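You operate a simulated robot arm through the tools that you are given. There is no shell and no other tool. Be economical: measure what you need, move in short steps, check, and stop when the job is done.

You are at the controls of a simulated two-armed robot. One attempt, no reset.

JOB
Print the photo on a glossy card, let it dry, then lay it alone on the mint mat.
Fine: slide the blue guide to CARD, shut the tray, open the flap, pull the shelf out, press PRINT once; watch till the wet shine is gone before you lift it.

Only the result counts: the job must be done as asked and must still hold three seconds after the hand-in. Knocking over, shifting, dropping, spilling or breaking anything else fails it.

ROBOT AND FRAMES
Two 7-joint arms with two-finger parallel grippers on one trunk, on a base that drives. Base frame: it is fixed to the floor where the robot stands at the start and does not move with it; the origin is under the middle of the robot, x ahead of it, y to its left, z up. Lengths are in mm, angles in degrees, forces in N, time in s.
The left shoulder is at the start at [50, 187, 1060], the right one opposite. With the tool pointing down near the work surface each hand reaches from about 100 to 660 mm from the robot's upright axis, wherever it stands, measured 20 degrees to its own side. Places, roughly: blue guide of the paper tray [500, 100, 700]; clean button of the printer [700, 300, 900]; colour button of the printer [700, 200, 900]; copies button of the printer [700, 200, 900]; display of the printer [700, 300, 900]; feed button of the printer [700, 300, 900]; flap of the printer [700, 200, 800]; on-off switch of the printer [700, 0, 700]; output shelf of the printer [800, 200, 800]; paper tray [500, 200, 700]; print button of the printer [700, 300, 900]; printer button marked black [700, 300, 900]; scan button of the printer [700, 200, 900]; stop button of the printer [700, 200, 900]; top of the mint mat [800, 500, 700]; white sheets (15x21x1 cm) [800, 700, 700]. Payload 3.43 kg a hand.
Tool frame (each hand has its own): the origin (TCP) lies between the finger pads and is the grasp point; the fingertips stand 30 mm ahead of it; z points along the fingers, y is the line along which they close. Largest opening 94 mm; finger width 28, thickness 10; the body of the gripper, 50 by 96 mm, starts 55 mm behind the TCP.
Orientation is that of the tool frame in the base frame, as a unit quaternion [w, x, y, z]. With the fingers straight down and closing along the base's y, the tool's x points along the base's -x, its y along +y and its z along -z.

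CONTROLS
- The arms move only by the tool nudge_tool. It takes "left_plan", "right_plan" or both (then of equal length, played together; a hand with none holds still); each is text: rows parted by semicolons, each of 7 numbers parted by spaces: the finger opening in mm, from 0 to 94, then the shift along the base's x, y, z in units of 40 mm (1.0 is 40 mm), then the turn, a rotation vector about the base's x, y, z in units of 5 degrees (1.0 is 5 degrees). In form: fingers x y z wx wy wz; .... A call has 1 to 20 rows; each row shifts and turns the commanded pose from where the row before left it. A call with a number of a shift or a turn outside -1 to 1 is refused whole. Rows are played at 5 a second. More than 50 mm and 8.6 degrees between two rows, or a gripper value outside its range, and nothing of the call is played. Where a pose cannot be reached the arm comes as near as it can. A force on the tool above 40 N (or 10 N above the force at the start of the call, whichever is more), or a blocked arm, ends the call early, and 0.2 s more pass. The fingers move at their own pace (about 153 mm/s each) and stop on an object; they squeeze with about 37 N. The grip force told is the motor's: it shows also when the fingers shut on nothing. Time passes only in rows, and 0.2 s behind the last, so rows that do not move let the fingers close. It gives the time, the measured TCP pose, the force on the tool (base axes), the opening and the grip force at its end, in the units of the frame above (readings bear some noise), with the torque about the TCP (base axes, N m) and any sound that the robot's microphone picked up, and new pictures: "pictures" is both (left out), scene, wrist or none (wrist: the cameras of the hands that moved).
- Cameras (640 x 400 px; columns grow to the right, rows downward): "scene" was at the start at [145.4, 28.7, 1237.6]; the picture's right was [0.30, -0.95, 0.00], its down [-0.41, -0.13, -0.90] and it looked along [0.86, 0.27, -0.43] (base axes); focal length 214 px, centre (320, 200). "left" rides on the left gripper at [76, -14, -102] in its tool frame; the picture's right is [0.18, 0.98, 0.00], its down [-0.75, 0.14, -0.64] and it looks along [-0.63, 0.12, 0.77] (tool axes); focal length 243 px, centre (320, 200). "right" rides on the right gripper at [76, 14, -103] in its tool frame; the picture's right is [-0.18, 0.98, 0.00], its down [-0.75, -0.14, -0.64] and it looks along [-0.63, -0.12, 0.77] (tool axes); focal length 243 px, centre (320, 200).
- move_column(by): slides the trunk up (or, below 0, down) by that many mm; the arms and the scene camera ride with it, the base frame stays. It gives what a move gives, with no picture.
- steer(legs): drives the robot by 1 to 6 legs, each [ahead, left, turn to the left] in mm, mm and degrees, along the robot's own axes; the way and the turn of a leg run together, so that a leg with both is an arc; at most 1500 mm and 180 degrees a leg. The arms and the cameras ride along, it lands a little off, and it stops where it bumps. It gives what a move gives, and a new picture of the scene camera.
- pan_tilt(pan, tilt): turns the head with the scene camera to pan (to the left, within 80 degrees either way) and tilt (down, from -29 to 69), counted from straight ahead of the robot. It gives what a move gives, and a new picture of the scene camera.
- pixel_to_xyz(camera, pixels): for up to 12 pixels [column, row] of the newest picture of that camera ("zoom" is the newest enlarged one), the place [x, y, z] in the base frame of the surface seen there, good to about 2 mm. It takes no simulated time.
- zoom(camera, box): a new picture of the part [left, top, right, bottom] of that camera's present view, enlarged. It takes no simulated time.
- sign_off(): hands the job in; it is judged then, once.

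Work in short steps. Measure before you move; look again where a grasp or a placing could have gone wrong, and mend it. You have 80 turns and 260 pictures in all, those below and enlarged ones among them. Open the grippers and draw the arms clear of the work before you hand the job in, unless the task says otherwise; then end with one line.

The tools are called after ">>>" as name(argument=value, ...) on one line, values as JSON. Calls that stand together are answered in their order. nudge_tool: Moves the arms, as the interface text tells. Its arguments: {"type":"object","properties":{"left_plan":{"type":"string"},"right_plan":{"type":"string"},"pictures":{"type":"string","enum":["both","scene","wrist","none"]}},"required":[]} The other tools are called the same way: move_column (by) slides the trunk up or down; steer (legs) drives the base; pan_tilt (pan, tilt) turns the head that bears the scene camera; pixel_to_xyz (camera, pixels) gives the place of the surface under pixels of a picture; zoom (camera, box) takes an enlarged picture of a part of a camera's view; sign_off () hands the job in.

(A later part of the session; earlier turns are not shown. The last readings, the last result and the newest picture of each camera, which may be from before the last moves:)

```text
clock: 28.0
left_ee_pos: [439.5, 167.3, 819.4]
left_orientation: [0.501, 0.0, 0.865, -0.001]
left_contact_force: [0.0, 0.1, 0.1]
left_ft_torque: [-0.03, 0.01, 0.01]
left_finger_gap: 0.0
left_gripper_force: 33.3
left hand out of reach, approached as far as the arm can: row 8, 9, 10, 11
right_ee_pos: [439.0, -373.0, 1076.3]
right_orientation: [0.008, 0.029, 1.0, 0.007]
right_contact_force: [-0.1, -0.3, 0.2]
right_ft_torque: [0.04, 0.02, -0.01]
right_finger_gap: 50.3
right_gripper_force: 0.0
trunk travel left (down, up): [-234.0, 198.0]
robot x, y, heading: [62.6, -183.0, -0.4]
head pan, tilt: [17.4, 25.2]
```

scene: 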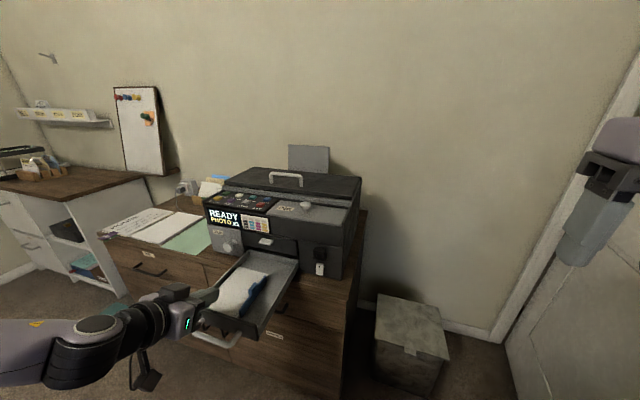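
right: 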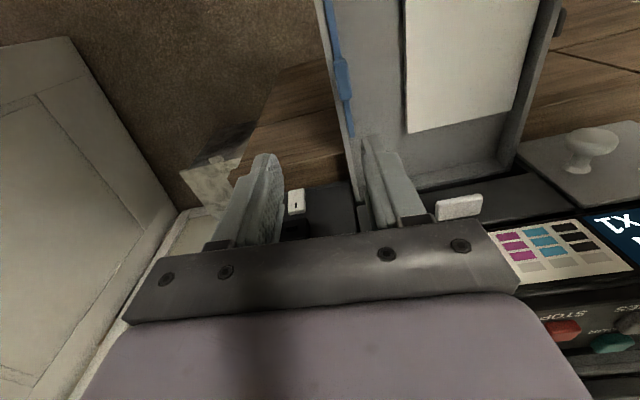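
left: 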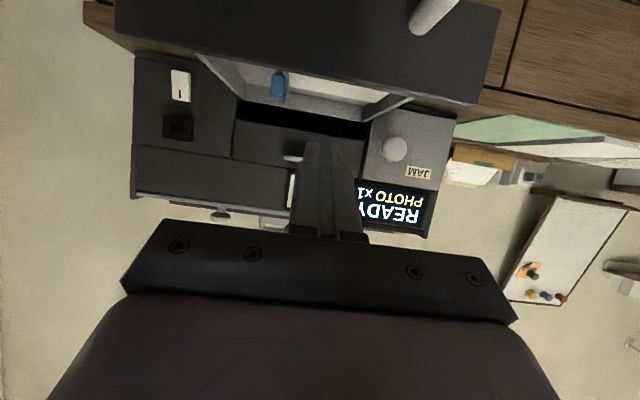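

The hand is tilted. I'll move it back and down just ahead of the plate.

>>> nudge_tool(left_plan="0 -0.4 -0.15 -0.2 0 0 0;0 -0.37 -0.15 -0.4 0 0 0;0 0 0 -0.5 0 0 0;0 0 0 -0.45 0 0 0;0 0 0 0 0 0 0")

>>> zoom(camera="scene", box=[140, 220, 320, 365])

```text
clock: 29.2
left_ee_pos: [419.7, 161.5, 753.4]
left_orientation: [0.505, 0.002, 0.863, 0.0]
left_contact_force: [1.7, 2.8, 20.1]
left_ft_torque: [-0.09, -0.22, -0.15]
left_finger_gap: 0.1
left_gripper_force: 33.6
left hand out of reach, approached as far as the arm can: row 1, 2
right_ee_pos: [437.3, -374.3, 1077.0]
right_orientation: [0.008, 0.029, 1.0, 0.007]
right_contact_force: [-0.5, -0.4, -0.3]
right_ft_torque: [0.02, 0.0, -0.01]
right_finger_gap: 49.9
right_gripper_force: 0.0
trunk travel left (down, up): [-234.0, 198.0]
robot x, y, heading: [57.7, -182.5, -0.3]
head pan, tilt: [17.4, 25.2]
```

scene: 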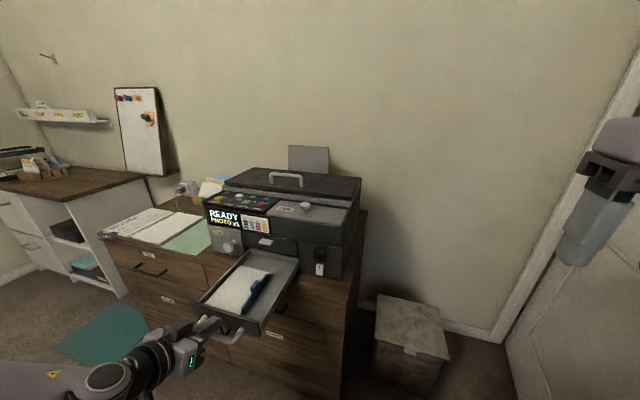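
left: 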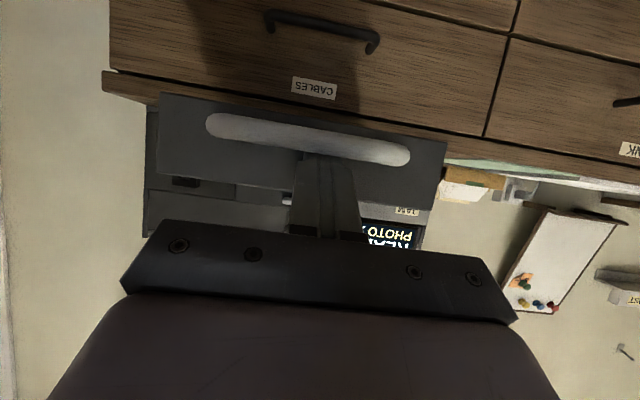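

```text
2.76 times, centred on (230, 292) of scene
```

zoom: 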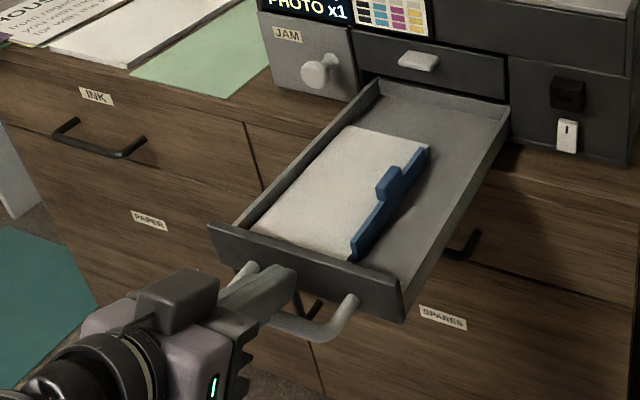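

The finger rests on the bar (20 N upward). I'll raise it 4 mm and push forward, watching the force.

>>> nudge_tool(left_plan="0 0 0 0.1 0 0 0;0 0.3 0 0 0 0 0;0 0.4 0 0 0 0 0;0 0.4 0 0 0 0 0;0 0.4 0 0 0 0 0;0 0.4 0 0 0 0 0;0 0.4 0 0 0 0 0")

```text
clock: 30.8
left_ee_pos: [510.6, 163.6, 753.1]
left_orientation: [0.5, 0.002, 0.866, -0.002]
left_contact_force: [-0.5, -1.2, -0.4]
left_ft_torque: [0.01, 0.06, 0.01]
left_finger_gap: 0.2
left_gripper_force: 32.9
right_ee_pos: [436.8, -373.5, 1077.2]
right_orientation: [0.008, 0.029, 1.0, 0.007]
right_contact_force: [1.0, -0.4, -0.9]
right_ft_torque: [-0.01, -0.02, -0.01]
right_finger_gap: 50.1
right_gripper_force: 0.1
trunk travel left (down, up): [-234.0, 198.0]
robot x, y, heading: [59.6, -186.4, -0.0]
head pan, tilt: [17.4, 25.2]
```

scene: 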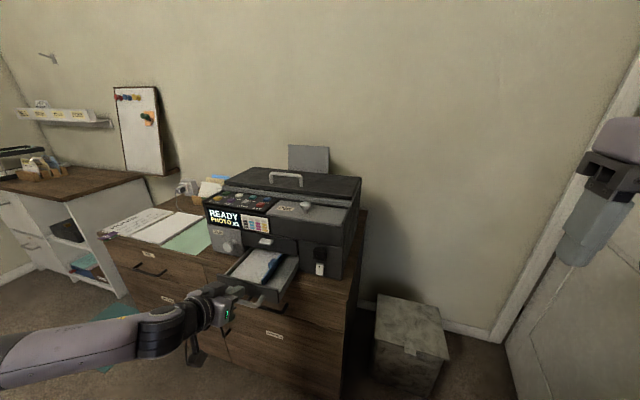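
left: 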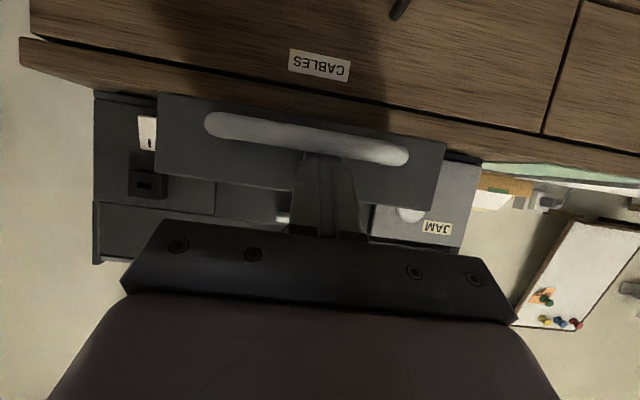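

The tray slides in cleanly, with about 130 mm to go. I'll keep pushing.

>>> nudge_tool(left_plan="0 0.4 0 0 0 0 0;0 0.4 0 0 0 0 0;0 0.4 0 0 0 0 0;0 0.4 0 0 0 0 0;0 0.4 0 0 0 0 0;0 0.4 0 0 0 0 0;0 0.3 0 0 0 0 0;0 0.2 0 0 0 0 0;0 0.2 0 0 0 0 0;0 0.2 0 0 0 0 0")

>>> zoom(camera="scene", box=[160, 160, 380, 320])

```text
clock: 33.0
left_ee_pos: [638.4, 161.6, 753.9]
left_orientation: [0.5, 0.001, 0.866, 0.0]
left_contact_force: [-24.7, -1.0, 3.6]
left_ft_torque: [0.14, -0.05, 0.03]
left_finger_gap: 0.0
left_gripper_force: 33.3
right_ee_pos: [435.8, -373.6, 1078.5]
right_orientation: [0.009, 0.029, 1.0, 0.007]
right_contact_force: [0.5, -0.1, 0.7]
right_ft_torque: [0.03, 0.0, -0.06]
right_finger_gap: 49.9
right_gripper_force: 0.1
trunk travel left (down, up): [-234.0, 198.0]
robot x, y, heading: [60.1, -184.1, 0.0]
head pan, tilt: [17.4, 25.2]
```

scene: 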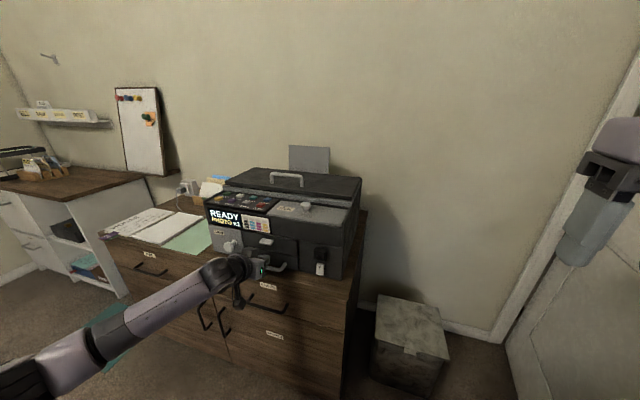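
left: 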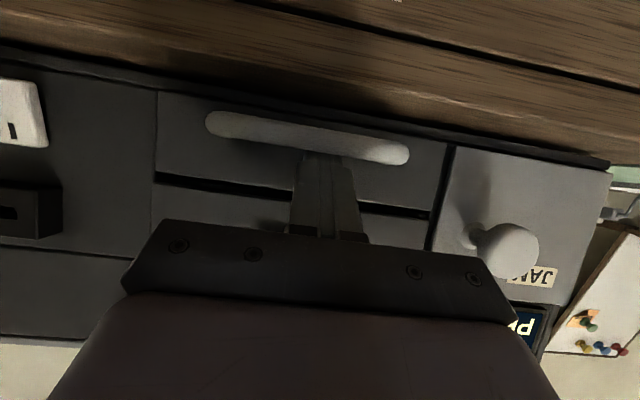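

```text
2.50 times, centred on (270, 240) of scene
```

zoom: 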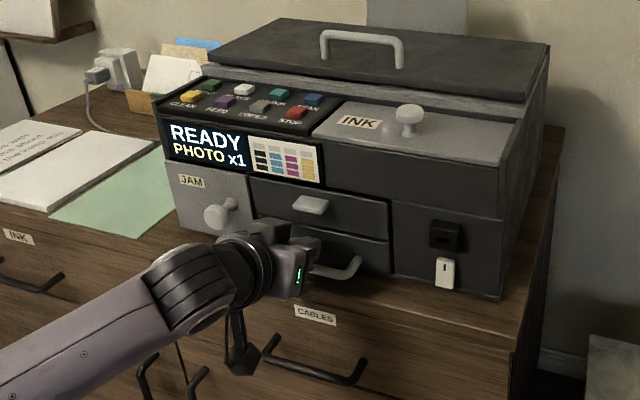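

The tray is shut, stopping firmly with 25 N. I'll lift 15 mm clear of the bar and withdraw, then view the flap.

>>> nudge_tool(left_plan="0 -0.1 0 0.2 0 0 0;0 -0.2 0 0.3 0 0 0;0 -0.7 0 0.2 0 0 0;0 -0.9 0 0.2 0 0 0;0 -0.9 0 0.2 0 0 0")

>>> zoom(camera="scene", box=[190, 190, 350, 290])

>>> zoom(camera="left", box=[100, 60, 500, 240])

```text
clock: 34.2
left_ee_pos: [530.9, 161.3, 798.5]
left_orientation: [0.501, 0.001, 0.866, 0.0]
left_contact_force: [-0.3, 0.5, 0.3]
left_ft_torque: [0.01, -0.02, 0.0]
left_finger_gap: 0.0
left_gripper_force: 32.8
right_ee_pos: [436.7, -373.2, 1077.5]
right_orientation: [0.007, 0.029, 1.0, 0.007]
right_contact_force: [0.2, -0.3, -0.8]
right_ft_torque: [-0.03, 0.03, 0.01]
right_finger_gap: 50.2
right_gripper_force: 0.1
trunk travel left (down, up): [-234.0, 198.0]
robot x, y, heading: [59.3, -181.8, -0.2]
head pan, tilt: [17.4, 25.2]
```

scene: 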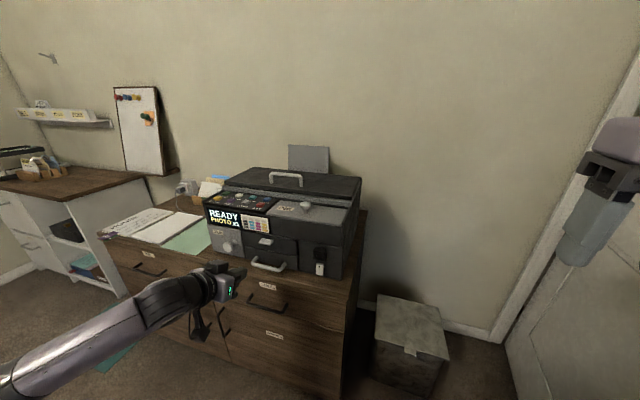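
left: 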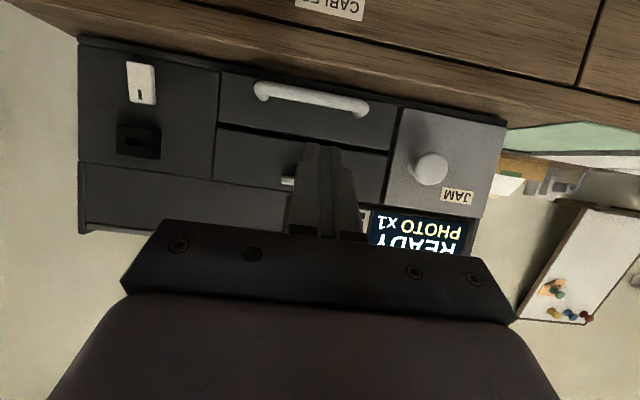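

```text
4.00 times, centred on (270, 240) of scene
```

zoom: 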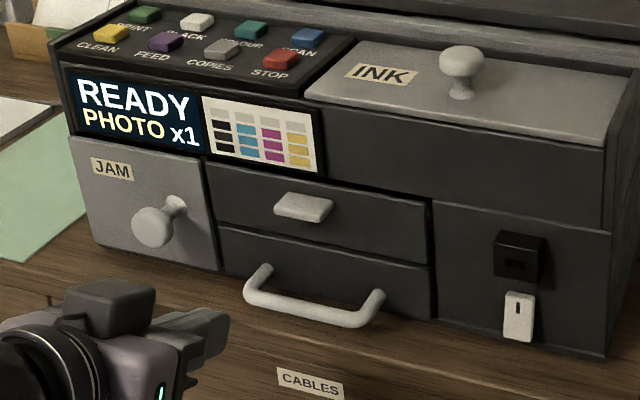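

```text
1.60 times, centred on (300, 150) of left
```

zoom: 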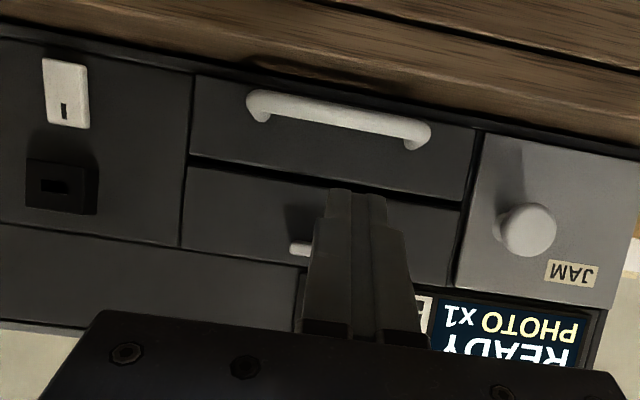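

Next I measure the flap tab, panel edges, tray handle and PRINT button.

>>> zoom(camera="scene", box=[190, 190, 350, 290])

>>> pixel_to_xyz(camera="zoom", pixels=[[278, 210], [332, 218], [305, 196], [305, 210], [215, 170], [425, 210], [430, 262], [220, 222], [145, 13], [165, 225], [315, 308], [290, 178]])

```text
4.00 times, centred on (270, 240) of scene
```

zoom: 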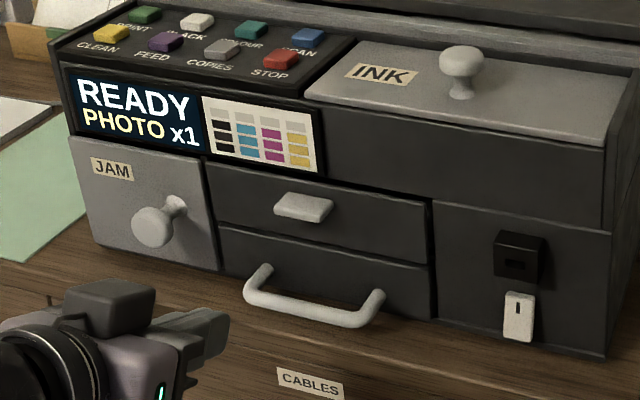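

```text
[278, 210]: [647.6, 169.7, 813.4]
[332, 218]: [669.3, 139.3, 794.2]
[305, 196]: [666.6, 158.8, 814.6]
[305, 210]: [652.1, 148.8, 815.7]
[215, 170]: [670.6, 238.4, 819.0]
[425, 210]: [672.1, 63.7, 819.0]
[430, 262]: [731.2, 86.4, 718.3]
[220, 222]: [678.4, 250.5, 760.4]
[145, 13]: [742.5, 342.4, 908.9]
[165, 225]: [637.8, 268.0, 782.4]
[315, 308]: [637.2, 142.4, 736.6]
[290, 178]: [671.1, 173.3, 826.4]
```

The flap panel is at x≈671 (z≈763–828), with its tab at y≈142–170, x 645–668, z≈812. I'll open the fingers and bring them around the tab sides.

>>> nudge_tool(left_plan="55 0.2 -0.07 0.3 0 0 0;55 0.5 -0.07 0.2 0 0 0;55 0.5 0 0 0 0 0;55 0.5 0 0 0 0 0;55 0.3 0 0 0 0 0")

>>> zoom(camera="left", box=[180, 60, 480, 250])

>>> zoom(camera="scene", box=[190, 190, 350, 290])

```text
clock: 35.4
left_ee_pos: [610.5, 156.9, 817.9]
left_orientation: [0.5, 0.002, 0.866, 0.0]
left_contact_force: [0.1, -0.4, -0.3]
left_ft_torque: [-0.03, -0.01, 0.03]
left_finger_gap: 55.0
left_gripper_force: 0.0
right_ee_pos: [436.8, -373.7, 1077.7]
right_orientation: [0.007, 0.029, 1.0, 0.007]
right_contact_force: [0.1, 0.3, 0.3]
right_ft_torque: [-0.02, -0.02, 0.01]
right_finger_gap: 49.9
right_gripper_force: 0.1
trunk travel left (down, up): [-234.0, 198.0]
robot x, y, heading: [62.3, -186.9, -0.1]
head pan, tilt: [17.4, 25.2]
```

scene: 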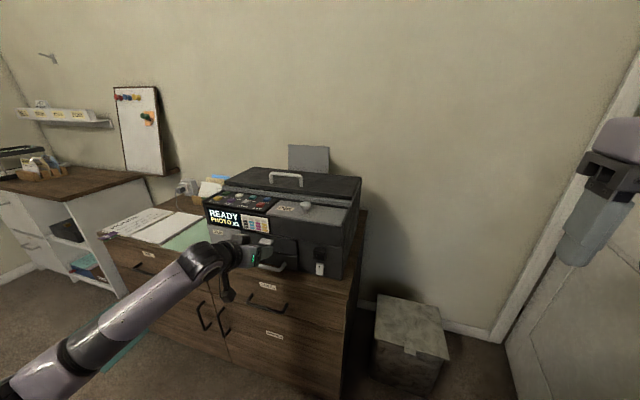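
left: 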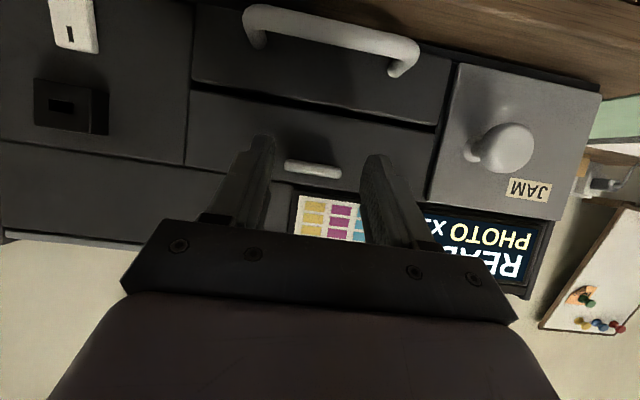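

```text
2.11 times, centred on (330, 155) of left
```

zoom: 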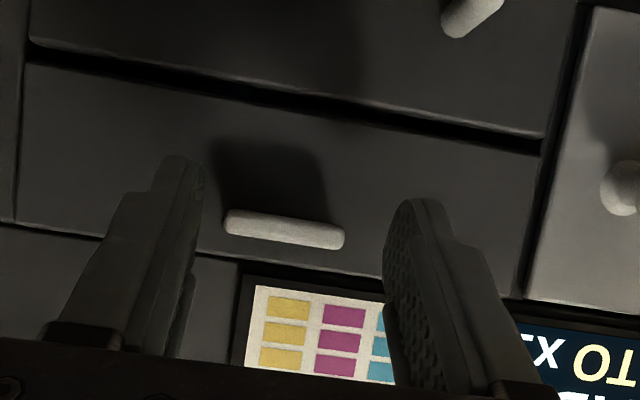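

```text
4.00 times, centred on (270, 240) of scene
```

zoom: 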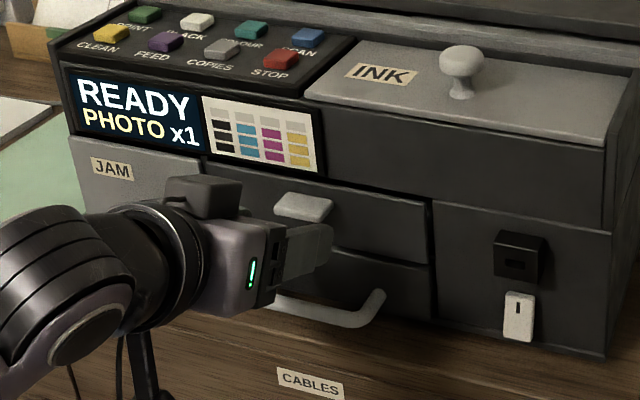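

>>> zoom(camera="left", box=[180, 60, 480, 250])

>>> pixel_to_xyz(camera="zoom", pixels=[[232, 222], [340, 237], [285, 222], [285, 234], [430, 210], [180, 165]])

```text
2.11 times, centred on (330, 155) of left
```

zoom: 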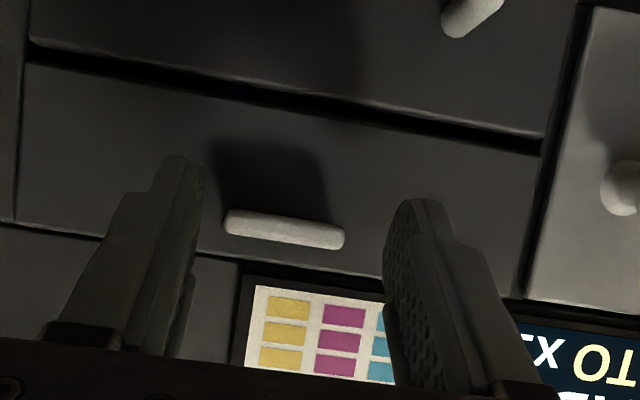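

```text
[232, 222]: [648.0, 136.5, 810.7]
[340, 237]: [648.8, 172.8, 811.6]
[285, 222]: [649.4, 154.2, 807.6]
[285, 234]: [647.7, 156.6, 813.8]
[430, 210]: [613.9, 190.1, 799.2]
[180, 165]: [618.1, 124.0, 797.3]
```

The tab is y 135–173, z 806–815. I'll advance 23 mm, up 5 mm, then close.

>>> nudge_tool(left_plan="55 0.3 0 0.12 0 0 0;55 0.28 -0.05 0 0 0 0;30 0 0 0 0 0 0;20 0 0 0 0 0 0;20 0 0 0 0 0 0")

>>> zoom(camera="left", box=[180, 60, 480, 250])

```text
clock: 36.6
left_ee_pos: [633.9, 154.4, 823.2]
left_orientation: [0.501, 0.001, 0.866, -0.001]
left_contact_force: [-2.4, -0.5, -1.0]
left_ft_torque: [-0.24, 0.04, 0.12]
left_finger_gap: 39.6
left_gripper_force: 45.1
right_ee_pos: [437.0, -373.2, 1077.5]
right_orientation: [0.008, 0.029, 1.0, 0.007]
right_contact_force: [-0.1, -0.2, -0.2]
right_ft_torque: [0.0, 0.02, -0.01]
right_finger_gap: 50.1
right_gripper_force: 0.2
trunk travel left (down, up): [-234.0, 198.0]
robot x, y, heading: [55.3, -184.6, 0.1]
head pan, tilt: [17.4, 25.2]
```

scene: 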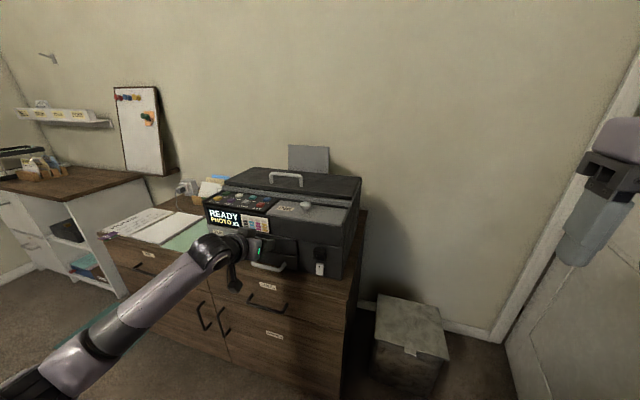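
left: 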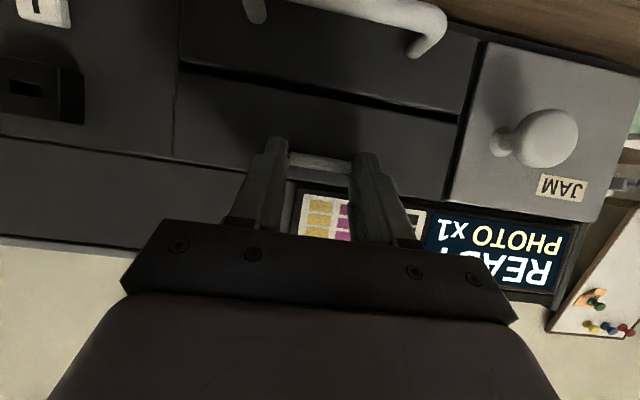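

```text
2.11 times, centred on (330, 155) of left
```

zoom: 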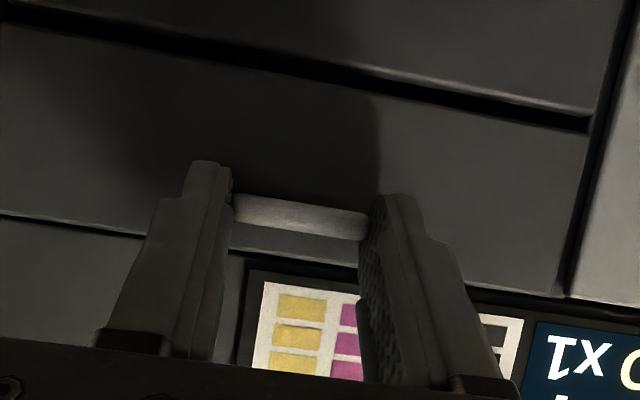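

The tab is gripped. I'll pull along the bottom-hinge arc for the first ~30° and watch the forces.

>>> nudge_tool(left_plan="20 -0.14 0 -0.06 0 0 0;20 -0.14 0 -0.09 0 0 0;20 -0.12 0 -0.11 0 0 0;20 -0.12 0 -0.12 0 0 0")

>>> zoom(camera="scene", box=[190, 190, 350, 290])

```text
clock: 37.6
left_ee_pos: [612.0, 153.3, 809.2]
left_orientation: [0.502, 0.001, 0.865, 0.001]
left_contact_force: [5.8, 1.9, 10.4]
left_ft_torque: [-0.15, -0.9, -0.25]
left_finger_gap: 39.5
left_gripper_force: 45.3
right_ee_pos: [436.9, -375.0, 1077.0]
right_orientation: [0.008, 0.029, 1.0, 0.007]
right_contact_force: [0.0, 0.3, 0.0]
right_ft_torque: [0.02, 0.0, -0.02]
right_finger_gap: 50.1
right_gripper_force: 0.1
trunk travel left (down, up): [-234.0, 198.0]
robot x, y, heading: [59.6, -184.2, -0.1]
head pan, tilt: [17.4, 25.2]
```

scene: 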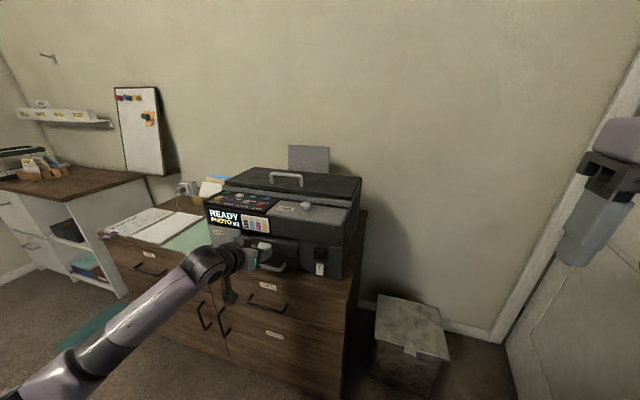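
left: 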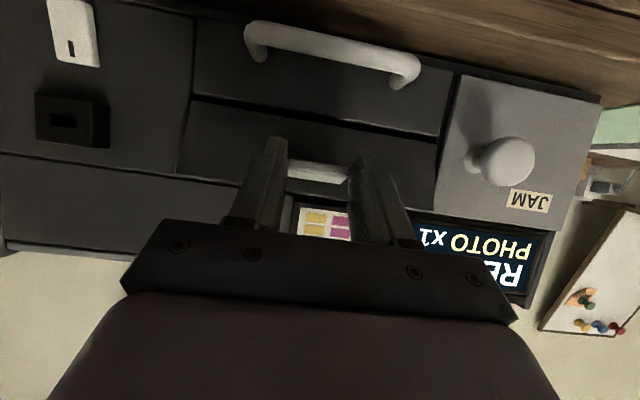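

```text
4.00 times, centred on (270, 240) of scene
```

zoom: 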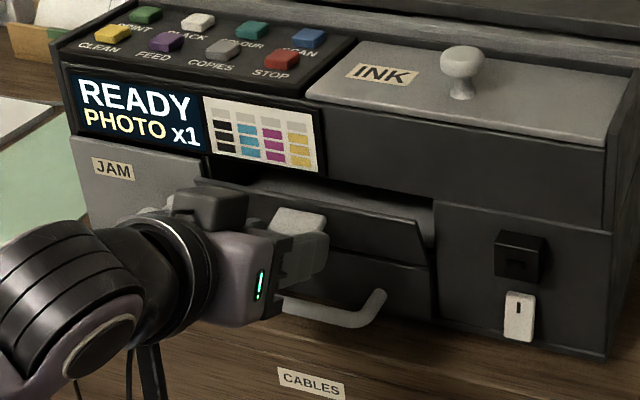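

The flap opens on its bottom hinge (~30° so far). I'll continue to about 60°, turning the hand along with it.

>>> nudge_tool(left_plan="20 -0.08 0 -0.12 0 -1 0;20 -0.07 0 -0.13 0 -1 0;20 -0.06 0 -0.14 0 -1 0;20 -0.05 0 -0.16 0 -1 0;20 -0.04 0 -0.16 0 -1 0;20 -0.04 0 -0.17 0 -1 0")

>>> zoom(camera="scene", box=[190, 190, 350, 290])

```text
clock: 39.0
left_ee_pos: [601.8, 155.1, 770.6]
left_orientation: [0.708, 0.001, 0.707, -0.001]
left_contact_force: [18.6, 2.7, 0.4]
left_ft_torque: [0.0, -0.13, 0.36]
left_finger_gap: 39.7
left_gripper_force: 45.3
right_ee_pos: [438.8, -373.9, 1076.6]
right_orientation: [0.007, 0.029, 1.0, 0.006]
right_contact_force: [-0.2, 0.1, 0.8]
right_ft_torque: [0.0, -0.01, -0.01]
right_finger_gap: 50.0
right_gripper_force: 0.1
trunk travel left (down, up): [-234.0, 198.0]
robot x, y, heading: [60.1, -184.7, -0.2]
head pan, tilt: [17.4, 25.2]
```

scene: 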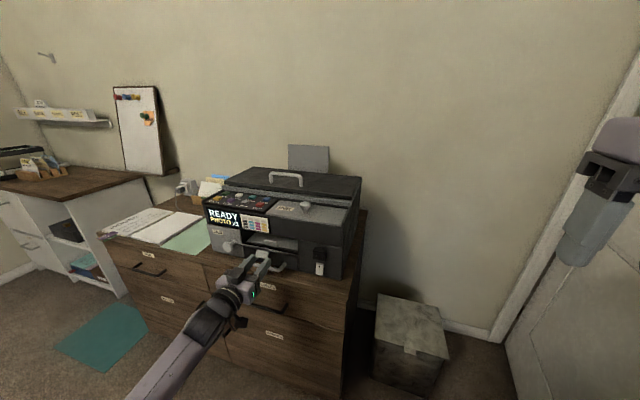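
left: 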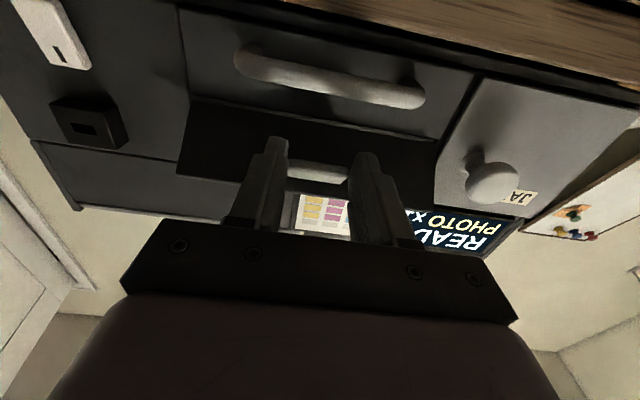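

```text
4.00 times, centred on (270, 240) of scene
```

zoom: 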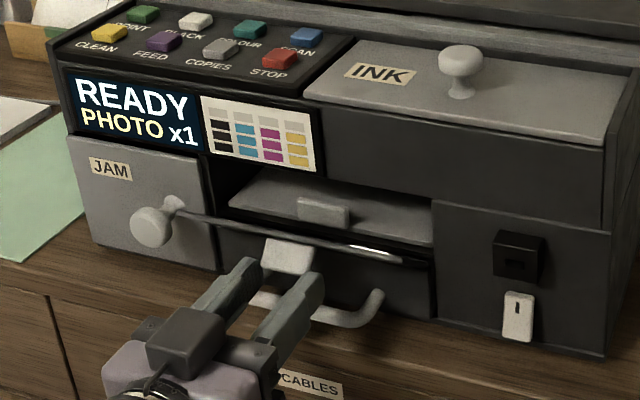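

The flap is ~60° open. The tray bar is close under the fingers, so I'll release and back out, and finish by pushing down from above.

>>> nudge_tool(left_plan="60 0 0 0 0 0 0;60 0 0 0 0 0 0;60 -0.6 0 0 0 0 0;60 -0.9 0 0 0 0 0;0 -0.6 0 0.9 0 0 0;0 0 0 0.9 0 0.5 0")

>>> zoom(camera="scene", box=[190, 190, 350, 290])

```text
clock: 40.4
left_ee_pos: [513.8, 154.4, 843.3]
left_orientation: [0.691, 0.001, 0.722, 0.0]
left_contact_force: [0.4, 0.8, 0.2]
left_ft_torque: [0.0, -0.01, -0.01]
left_finger_gap: 0.0
left_gripper_force: 32.7
right_ee_pos: [437.3, -372.8, 1077.6]
right_orientation: [0.007, 0.029, 1.0, 0.007]
right_contact_force: [0.2, -0.6, 1.4]
right_ft_torque: [-0.04, 0.01, 0.02]
right_finger_gap: 50.2
right_gripper_force: 0.0
trunk travel left (down, up): [-234.0, 198.0]
robot x, y, heading: [57.8, -183.8, -0.2]
head pan, tilt: [17.4, 25.2]
```

scene: 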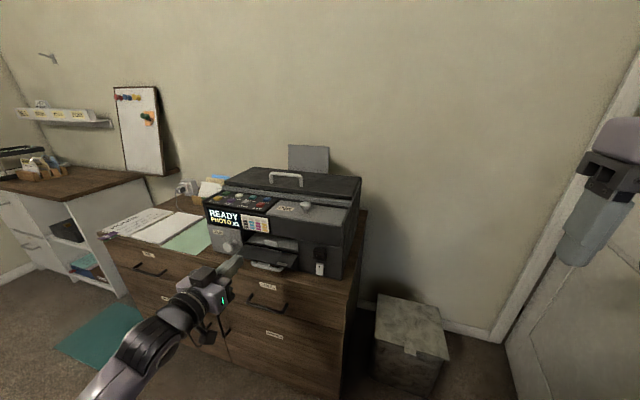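
left: 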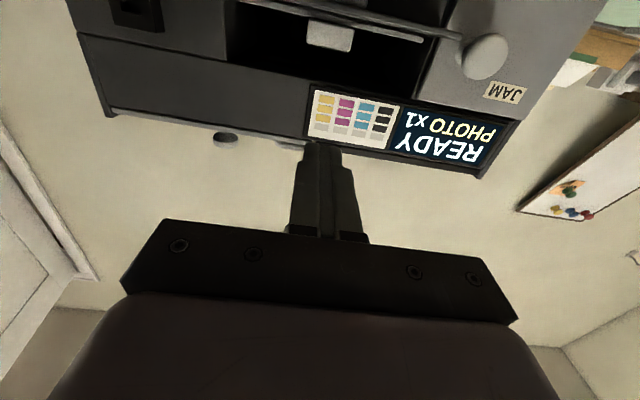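

```text
4.00 times, centred on (270, 240) of scene
```

zoom: 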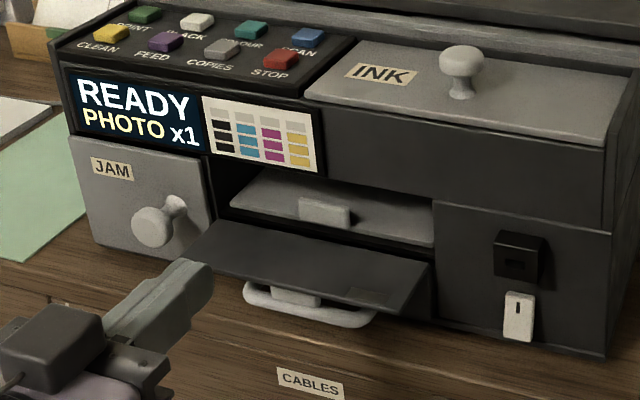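

The flap fell fully open. Now I measure the shelf's pull lip and edges.

>>> pixel_to_xyz(camera="zoom", pixels=[[302, 205], [348, 213], [325, 200], [300, 220], [345, 225], [235, 200], [430, 235], [330, 185], [200, 255], [405, 310], [425, 265], [320, 255]])

>>> zoom(camera="scene", box=[235, 225, 305, 275])

```text
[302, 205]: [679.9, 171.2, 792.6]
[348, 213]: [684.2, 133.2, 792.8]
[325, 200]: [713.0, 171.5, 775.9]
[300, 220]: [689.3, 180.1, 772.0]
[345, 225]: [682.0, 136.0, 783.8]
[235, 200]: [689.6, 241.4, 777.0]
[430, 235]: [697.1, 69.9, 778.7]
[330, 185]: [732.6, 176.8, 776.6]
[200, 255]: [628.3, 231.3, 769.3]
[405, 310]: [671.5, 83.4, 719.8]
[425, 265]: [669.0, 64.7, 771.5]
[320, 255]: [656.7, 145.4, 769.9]
```

```text
8.00 times, centred on (270, 250) of scene
```

zoom: 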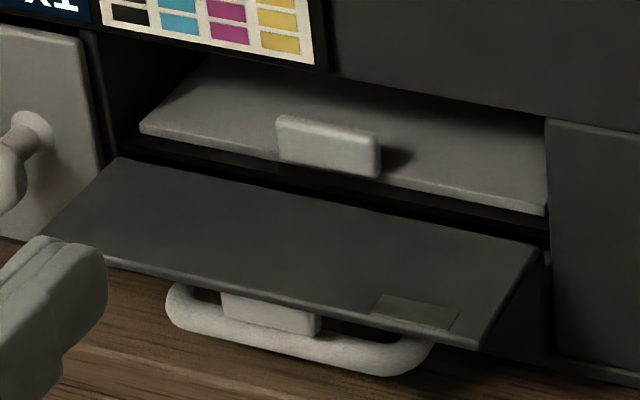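

The shelf lip is upright at y≈131–173, x 680–690, z 777–793. I'll tilt 17° downwards and approach with open fingers to both sides of it.

>>> nudge_tool(left_plan="64 0.3 -0.03 -0.2 0 1 0;64 0.5 0 -0.2 0 1 0;64 0.6 0 -0.2 0 1 0;64 0.6 0 -0.2 0 0.5 0;64 0.6 0 -0.15 0 0 0")

>>> zoom(camera="left", box=[180, 40, 480, 240])

>>> zoom(camera="scene", box=[190, 190, 350, 290])

```text
clock: 41.6
left_ee_pos: [617.6, 152.9, 805.7]
left_orientation: [0.574, 0.001, 0.819, -0.001]
left_contact_force: [0.3, -0.1, 0.6]
left_ft_torque: [0.0, 0.01, -0.02]
left_finger_gap: 64.4
left_gripper_force: 0.1
right_ee_pos: [437.3, -372.9, 1077.3]
right_orientation: [0.008, 0.029, 1.0, 0.007]
right_contact_force: [-0.5, 0.2, 0.0]
right_ft_torque: [-0.01, -0.04, 0.01]
right_finger_gap: 49.9
right_gripper_force: 0.1
trunk travel left (down, up): [-234.0, 198.0]
robot x, y, heading: [58.9, -183.3, -0.1]
head pan, tilt: [17.4, 25.2]
```

scene: 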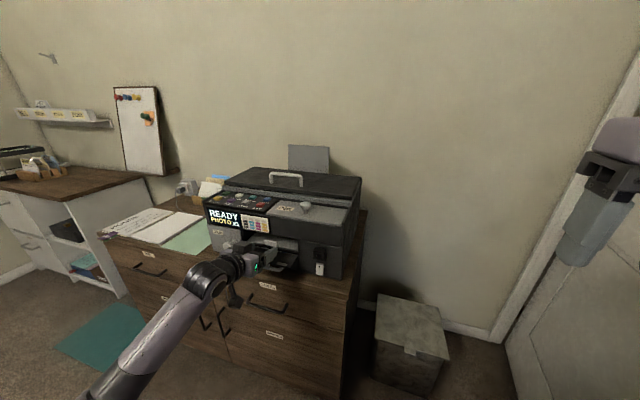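
left: 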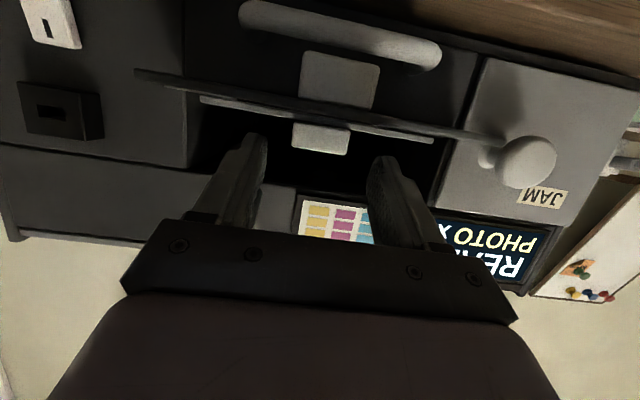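

```text
2.00 times, centred on (330, 140) of left
```

zoom: 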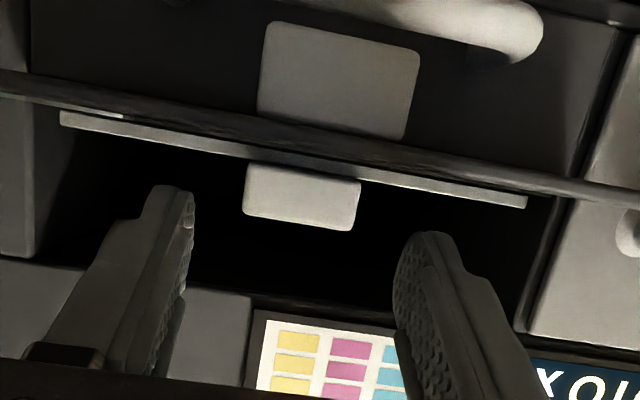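

```text
4.00 times, centred on (270, 240) of scene
```

zoom: 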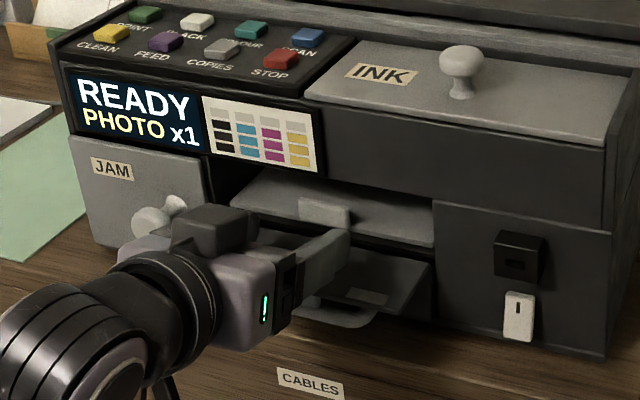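

The lip is centred between the fingers. I'll advance 46 mm and close.

>>> nudge_tool(left_plan="64 0.4 0 -0.03 0 0 0;64 0.4 0 -0.03 0 0 0;64 0.33 0 -0.03 0 0 0;35 0 0 0 0 0 0;25 0 0 0 0 0 0;25 0 0 0 0 0 0", pictures="wrist")

>>> zoom(camera="left", box=[180, 40, 480, 240])

```text
clock: 43.0
left_ee_pos: [663.9, 154.5, 803.3]
left_orientation: [0.574, 0.001, 0.819, 0.0]
left_contact_force: [0.2, 7.2, 2.7]
left_ft_torque: [0.32, 0.14, 0.17]
left_finger_gap: 43.8
left_gripper_force: 45.0
right_ee_pos: [437.8, -373.4, 1076.8]
right_orientation: [0.007, 0.029, 1.0, 0.006]
right_contact_force: [1.0, -0.2, 0.2]
right_ft_torque: [0.0, 0.03, 0.01]
right_finger_gap: 50.1
right_gripper_force: 0.1
trunk travel left (down, up): [-234.0, 198.0]
robot x, y, heading: [61.5, -184.3, -0.0]
head pan, tilt: [17.4, 25.2]
```

left: 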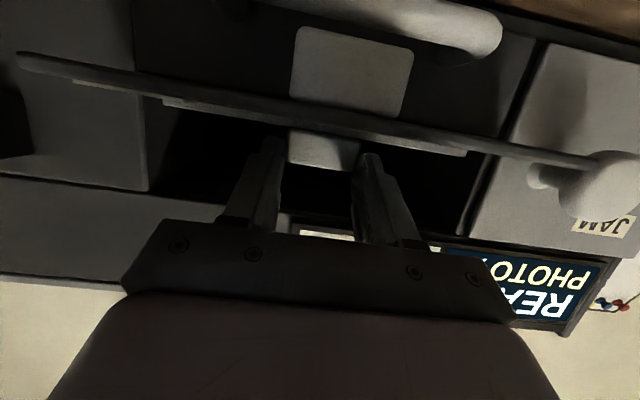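

```text
2.00 times, centred on (330, 140) of left
```

zoom: 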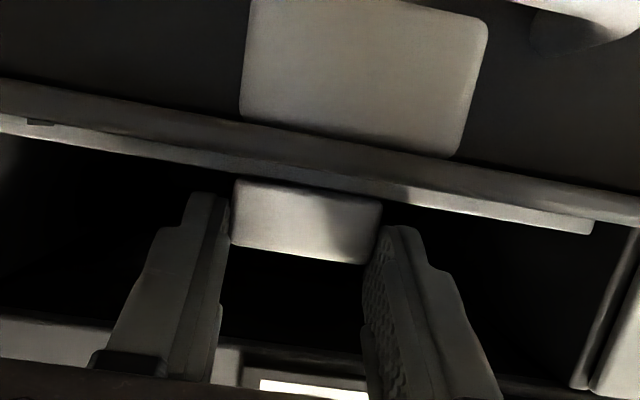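

The lip is gripped at 43.8 mm. I'll pull the shelf straight out.

>>> nudge_tool(left_plan="25 -0.2 0 0 0 0 0;25 -0.4 0 0 0 0 0;25 -0.4 0 0 0 0 0;25 -0.4 0 0 0 0 0;25 -0.4 0 0 0 0 0;25 -0.4 0 0 0 0 0")

>>> zoom(camera="scene", box=[190, 190, 350, 290])

```text
clock: 44.4
left_ee_pos: [575.4, 154.2, 802.8]
left_orientation: [0.575, 0.001, 0.818, -0.001]
left_contact_force: [-1.0, 13.5, 6.8]
left_ft_torque: [0.52, 0.61, 0.12]
left_finger_gap: 43.9
left_gripper_force: 44.9
right_ee_pos: [437.0, -373.6, 1078.0]
right_orientation: [0.008, 0.029, 1.0, 0.006]
right_contact_force: [0.0, 0.9, 0.2]
right_ft_torque: [-0.01, -0.03, 0.01]
right_finger_gap: 50.0
right_gripper_force: 0.0
trunk travel left (down, up): [-234.0, 198.0]
robot x, y, heading: [59.3, -187.7, -0.2]
head pan, tilt: [17.4, 25.2]
```

scene: 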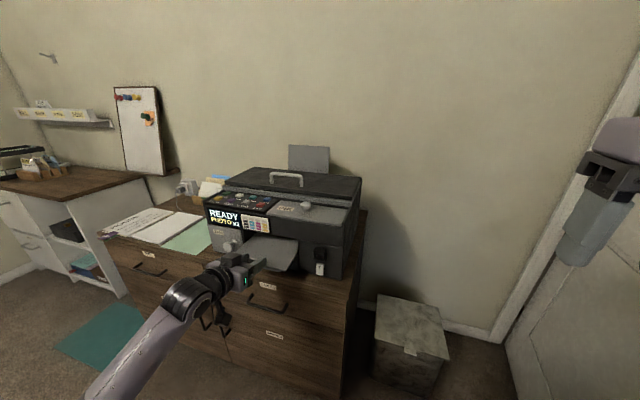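
left: 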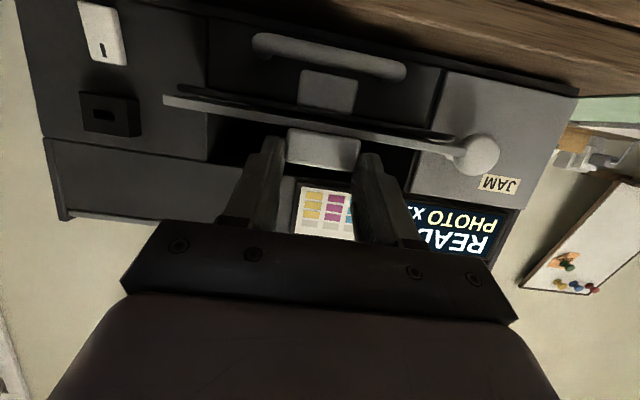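

```text
4.00 times, centred on (270, 240) of scene
```

zoom: 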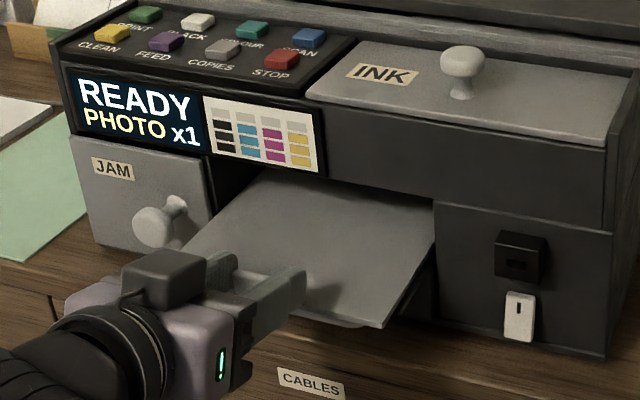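

It slides out. I'll pull on to its stop.

>>> nudge_tool(left_plan="25 -0.3 0.04 0 0 0 0;25 -0.3 0 0 0 0 0;25 -0.3 0 0 0 0 0;25 -0.3 0 0 0 0 0;25 -0.3 0 0 0 0 0;25 -0.3 0 0 0 0 0;25 -0.3 0 0 0 0 0;25 -0.3 0 0 0 0 0")

>>> zoom(camera="scene", box=[170, 190, 330, 290])

```text
clock: 46.2
left_ee_pos: [479.1, 154.3, 802.4]
left_orientation: [0.575, 0.0, 0.818, 0.0]
left_contact_force: [-0.4, 4.2, 8.4]
left_ft_torque: [-0.32, 0.07, -0.06]
left_finger_gap: 43.7
left_gripper_force: 45.0
right_ee_pos: [437.2, -374.1, 1078.0]
right_orientation: [0.009, 0.029, 1.0, 0.007]
right_contact_force: [-0.2, -0.1, -0.9]
right_ft_torque: [-0.01, -0.03, 0.0]
right_finger_gap: 50.3
right_gripper_force: 0.1
trunk travel left (down, up): [-234.0, 198.0]
robot x, y, heading: [61.7, -185.5, -0.3]
head pan, tilt: [17.4, 25.2]
```

scene: 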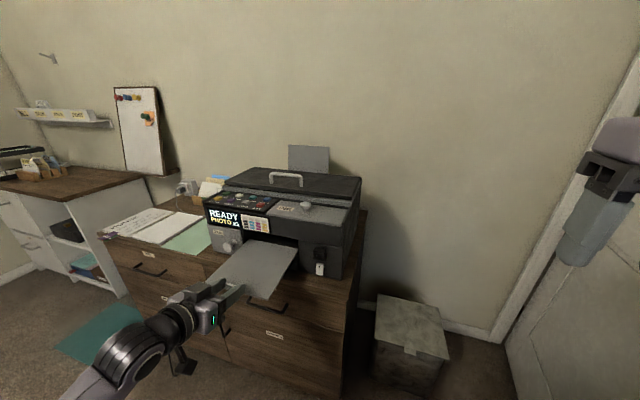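
left: 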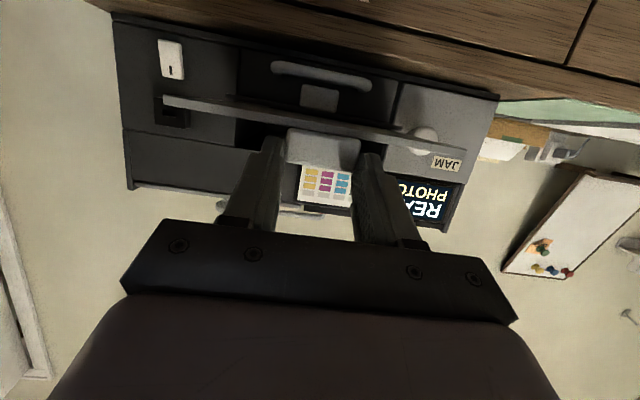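

```text
4.00 times, centred on (250, 240) of scene
```

zoom: 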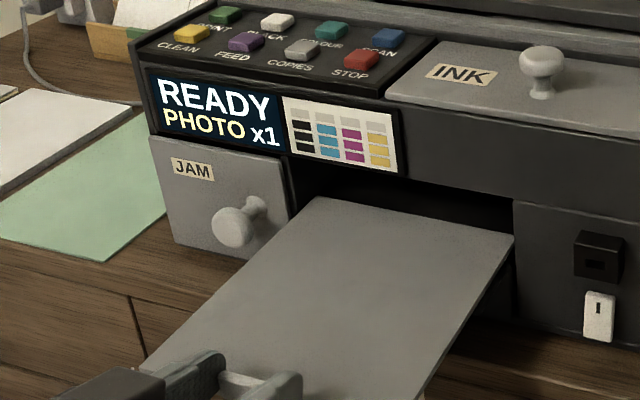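

>>> pixel_to_xyz(camera="zoom", pixels=[[318, 200], [512, 236], [415, 220], [300, 230], [430, 195], [400, 300]])

>>> nudge_tool(left_plan="25 -0.1 0 0 0 0 0;25 -0.1 0 0 0 0 0", pictures="none")

```text
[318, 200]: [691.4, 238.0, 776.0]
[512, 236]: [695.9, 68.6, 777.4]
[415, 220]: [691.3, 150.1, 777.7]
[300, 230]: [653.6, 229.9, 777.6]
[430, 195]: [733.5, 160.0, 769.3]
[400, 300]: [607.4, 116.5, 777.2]
```

```text
clock: 46.8
left_ee_pos: [474.2, 155.0, 802.9]
left_orientation: [0.575, 0.002, 0.818, -0.001]
left_contact_force: [17.6, 2.9, 8.1]
left_ft_torque: [-0.18, 0.3, 0.25]
left_finger_gap: 43.8
left_gripper_force: 44.4
right_ee_pos: [439.2, -373.8, 1076.1]
right_orientation: [0.007, 0.029, 1.0, 0.006]
right_contact_force: [-0.6, 0.6, -0.3]
right_ft_torque: [-0.03, 0.03, 0.0]
right_finger_gap: 50.0
right_gripper_force: 0.0
trunk travel left (down, up): [-234.0, 198.0]
robot x, y, heading: [61.2, -183.3, -0.1]
head pan, tilt: [17.4, 25.2]
```

The stop is reached at 17.6 N, so the shelf is fully out. I'll release, back off, rise and turn the fingers down.

>>> nudge_tool(left_plan="64 0.03 0 0 0 0 0;64 0 0 0 0 0 0;64 -0.7 0 0.1 0 0 0;64 -0.7 0 0.4 0 0 0;0 0 0 0.8 0 1 0;0 0 0 0.8 0 1 0;0 0 0 0.8 0 1 0;0 0 0 0.8 0 1 0;0 0 0 0.8 0 1 0;0 0 0 0.8 0 1 0;0 0 0 0.8 0 1 0;0 0 0 0 0 1 0;0 0 0 0 0 1 0;0 0 0 0 0 1 0;0 0 0 0 0 1 0;0 0 0 0 0 1 0;0 0 0 0 0 1 0;0 0 0 0 0 1 0")

>>> zoom(camera="scene", box=[150, 150, 390, 310])

```text
clock: 50.6
left_ee_pos: [454.3, 178.4, 1021.8]
left_orientation: [0.0, 0.001, 1.0, -0.002]
left_contact_force: [-0.4, -0.1, -1.0]
left_ft_torque: [0.0, -0.02, 0.01]
left_finger_gap: 0.2
left_gripper_force: 32.6
left hand out of reach, approached as far as the arm can: row 4, 5, 6
right_ee_pos: [438.4, -373.1, 1077.2]
right_orientation: [0.007, 0.029, 1.0, 0.007]
right_contact_force: [0.1, 0.2, -0.5]
right_ft_torque: [0.02, 0.01, -0.01]
right_finger_gap: 50.0
right_gripper_force: 0.1
trunk travel left (down, up): [-234.0, 198.0]
robot x, y, heading: [56.4, -186.1, 0.0]
head pan, tilt: [17.4, 25.2]
```

scene: 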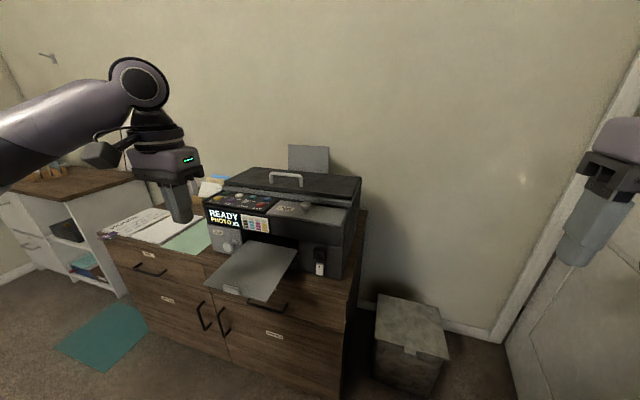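
left: 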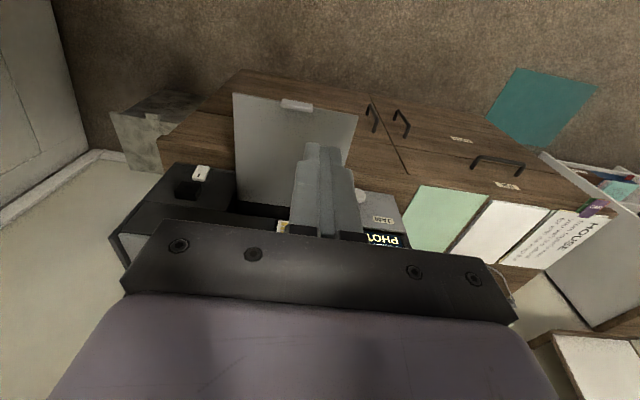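

```text
2.50 times, centred on (270, 230) of scene
```

zoom: 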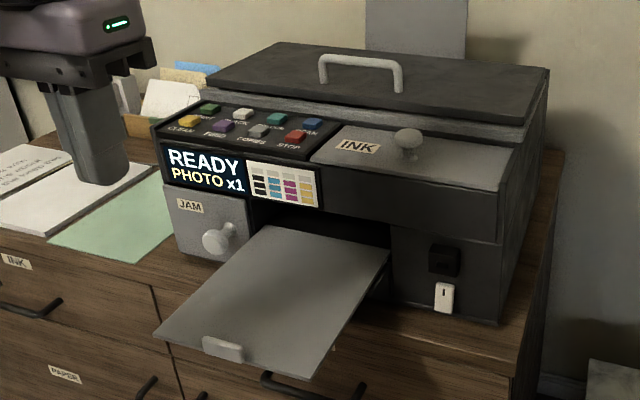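

Next I drive 140 mm ahead and 230 mm left to bring PRINT (741, 343, 909) into the left arm's range. Both hands are above printer height.

>>> steer(legs=[[0, 230, 0], [140, 0, 0]])

```text
clock: 54.1
left_ee_pos: [593.2, 408.1, 1022.3]
left_orientation: [0.001, -0.001, 1.0, -0.001]
left_contact_force: [0.1, 0.7, -0.5]
left_ft_torque: [-0.02, 0.02, 0.0]
left_finger_gap: 0.0
left_gripper_force: 32.7
right_ee_pos: [578.3, -143.8, 1076.8]
right_orientation: [0.007, 0.029, 1.0, 0.006]
right_contact_force: [-0.7, 0.5, -0.6]
right_ft_torque: [0.0, 0.01, -0.01]
right_finger_gap: 50.1
right_gripper_force: 0.1
trunk travel left (down, up): [-234.0, 198.0]
robot x, y, heading: [202.6, 44.2, -0.0]
head pan, tilt: [17.4, 25.2]
```

scene: 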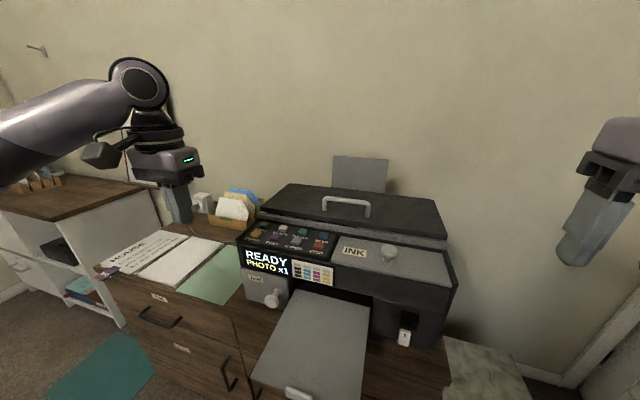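

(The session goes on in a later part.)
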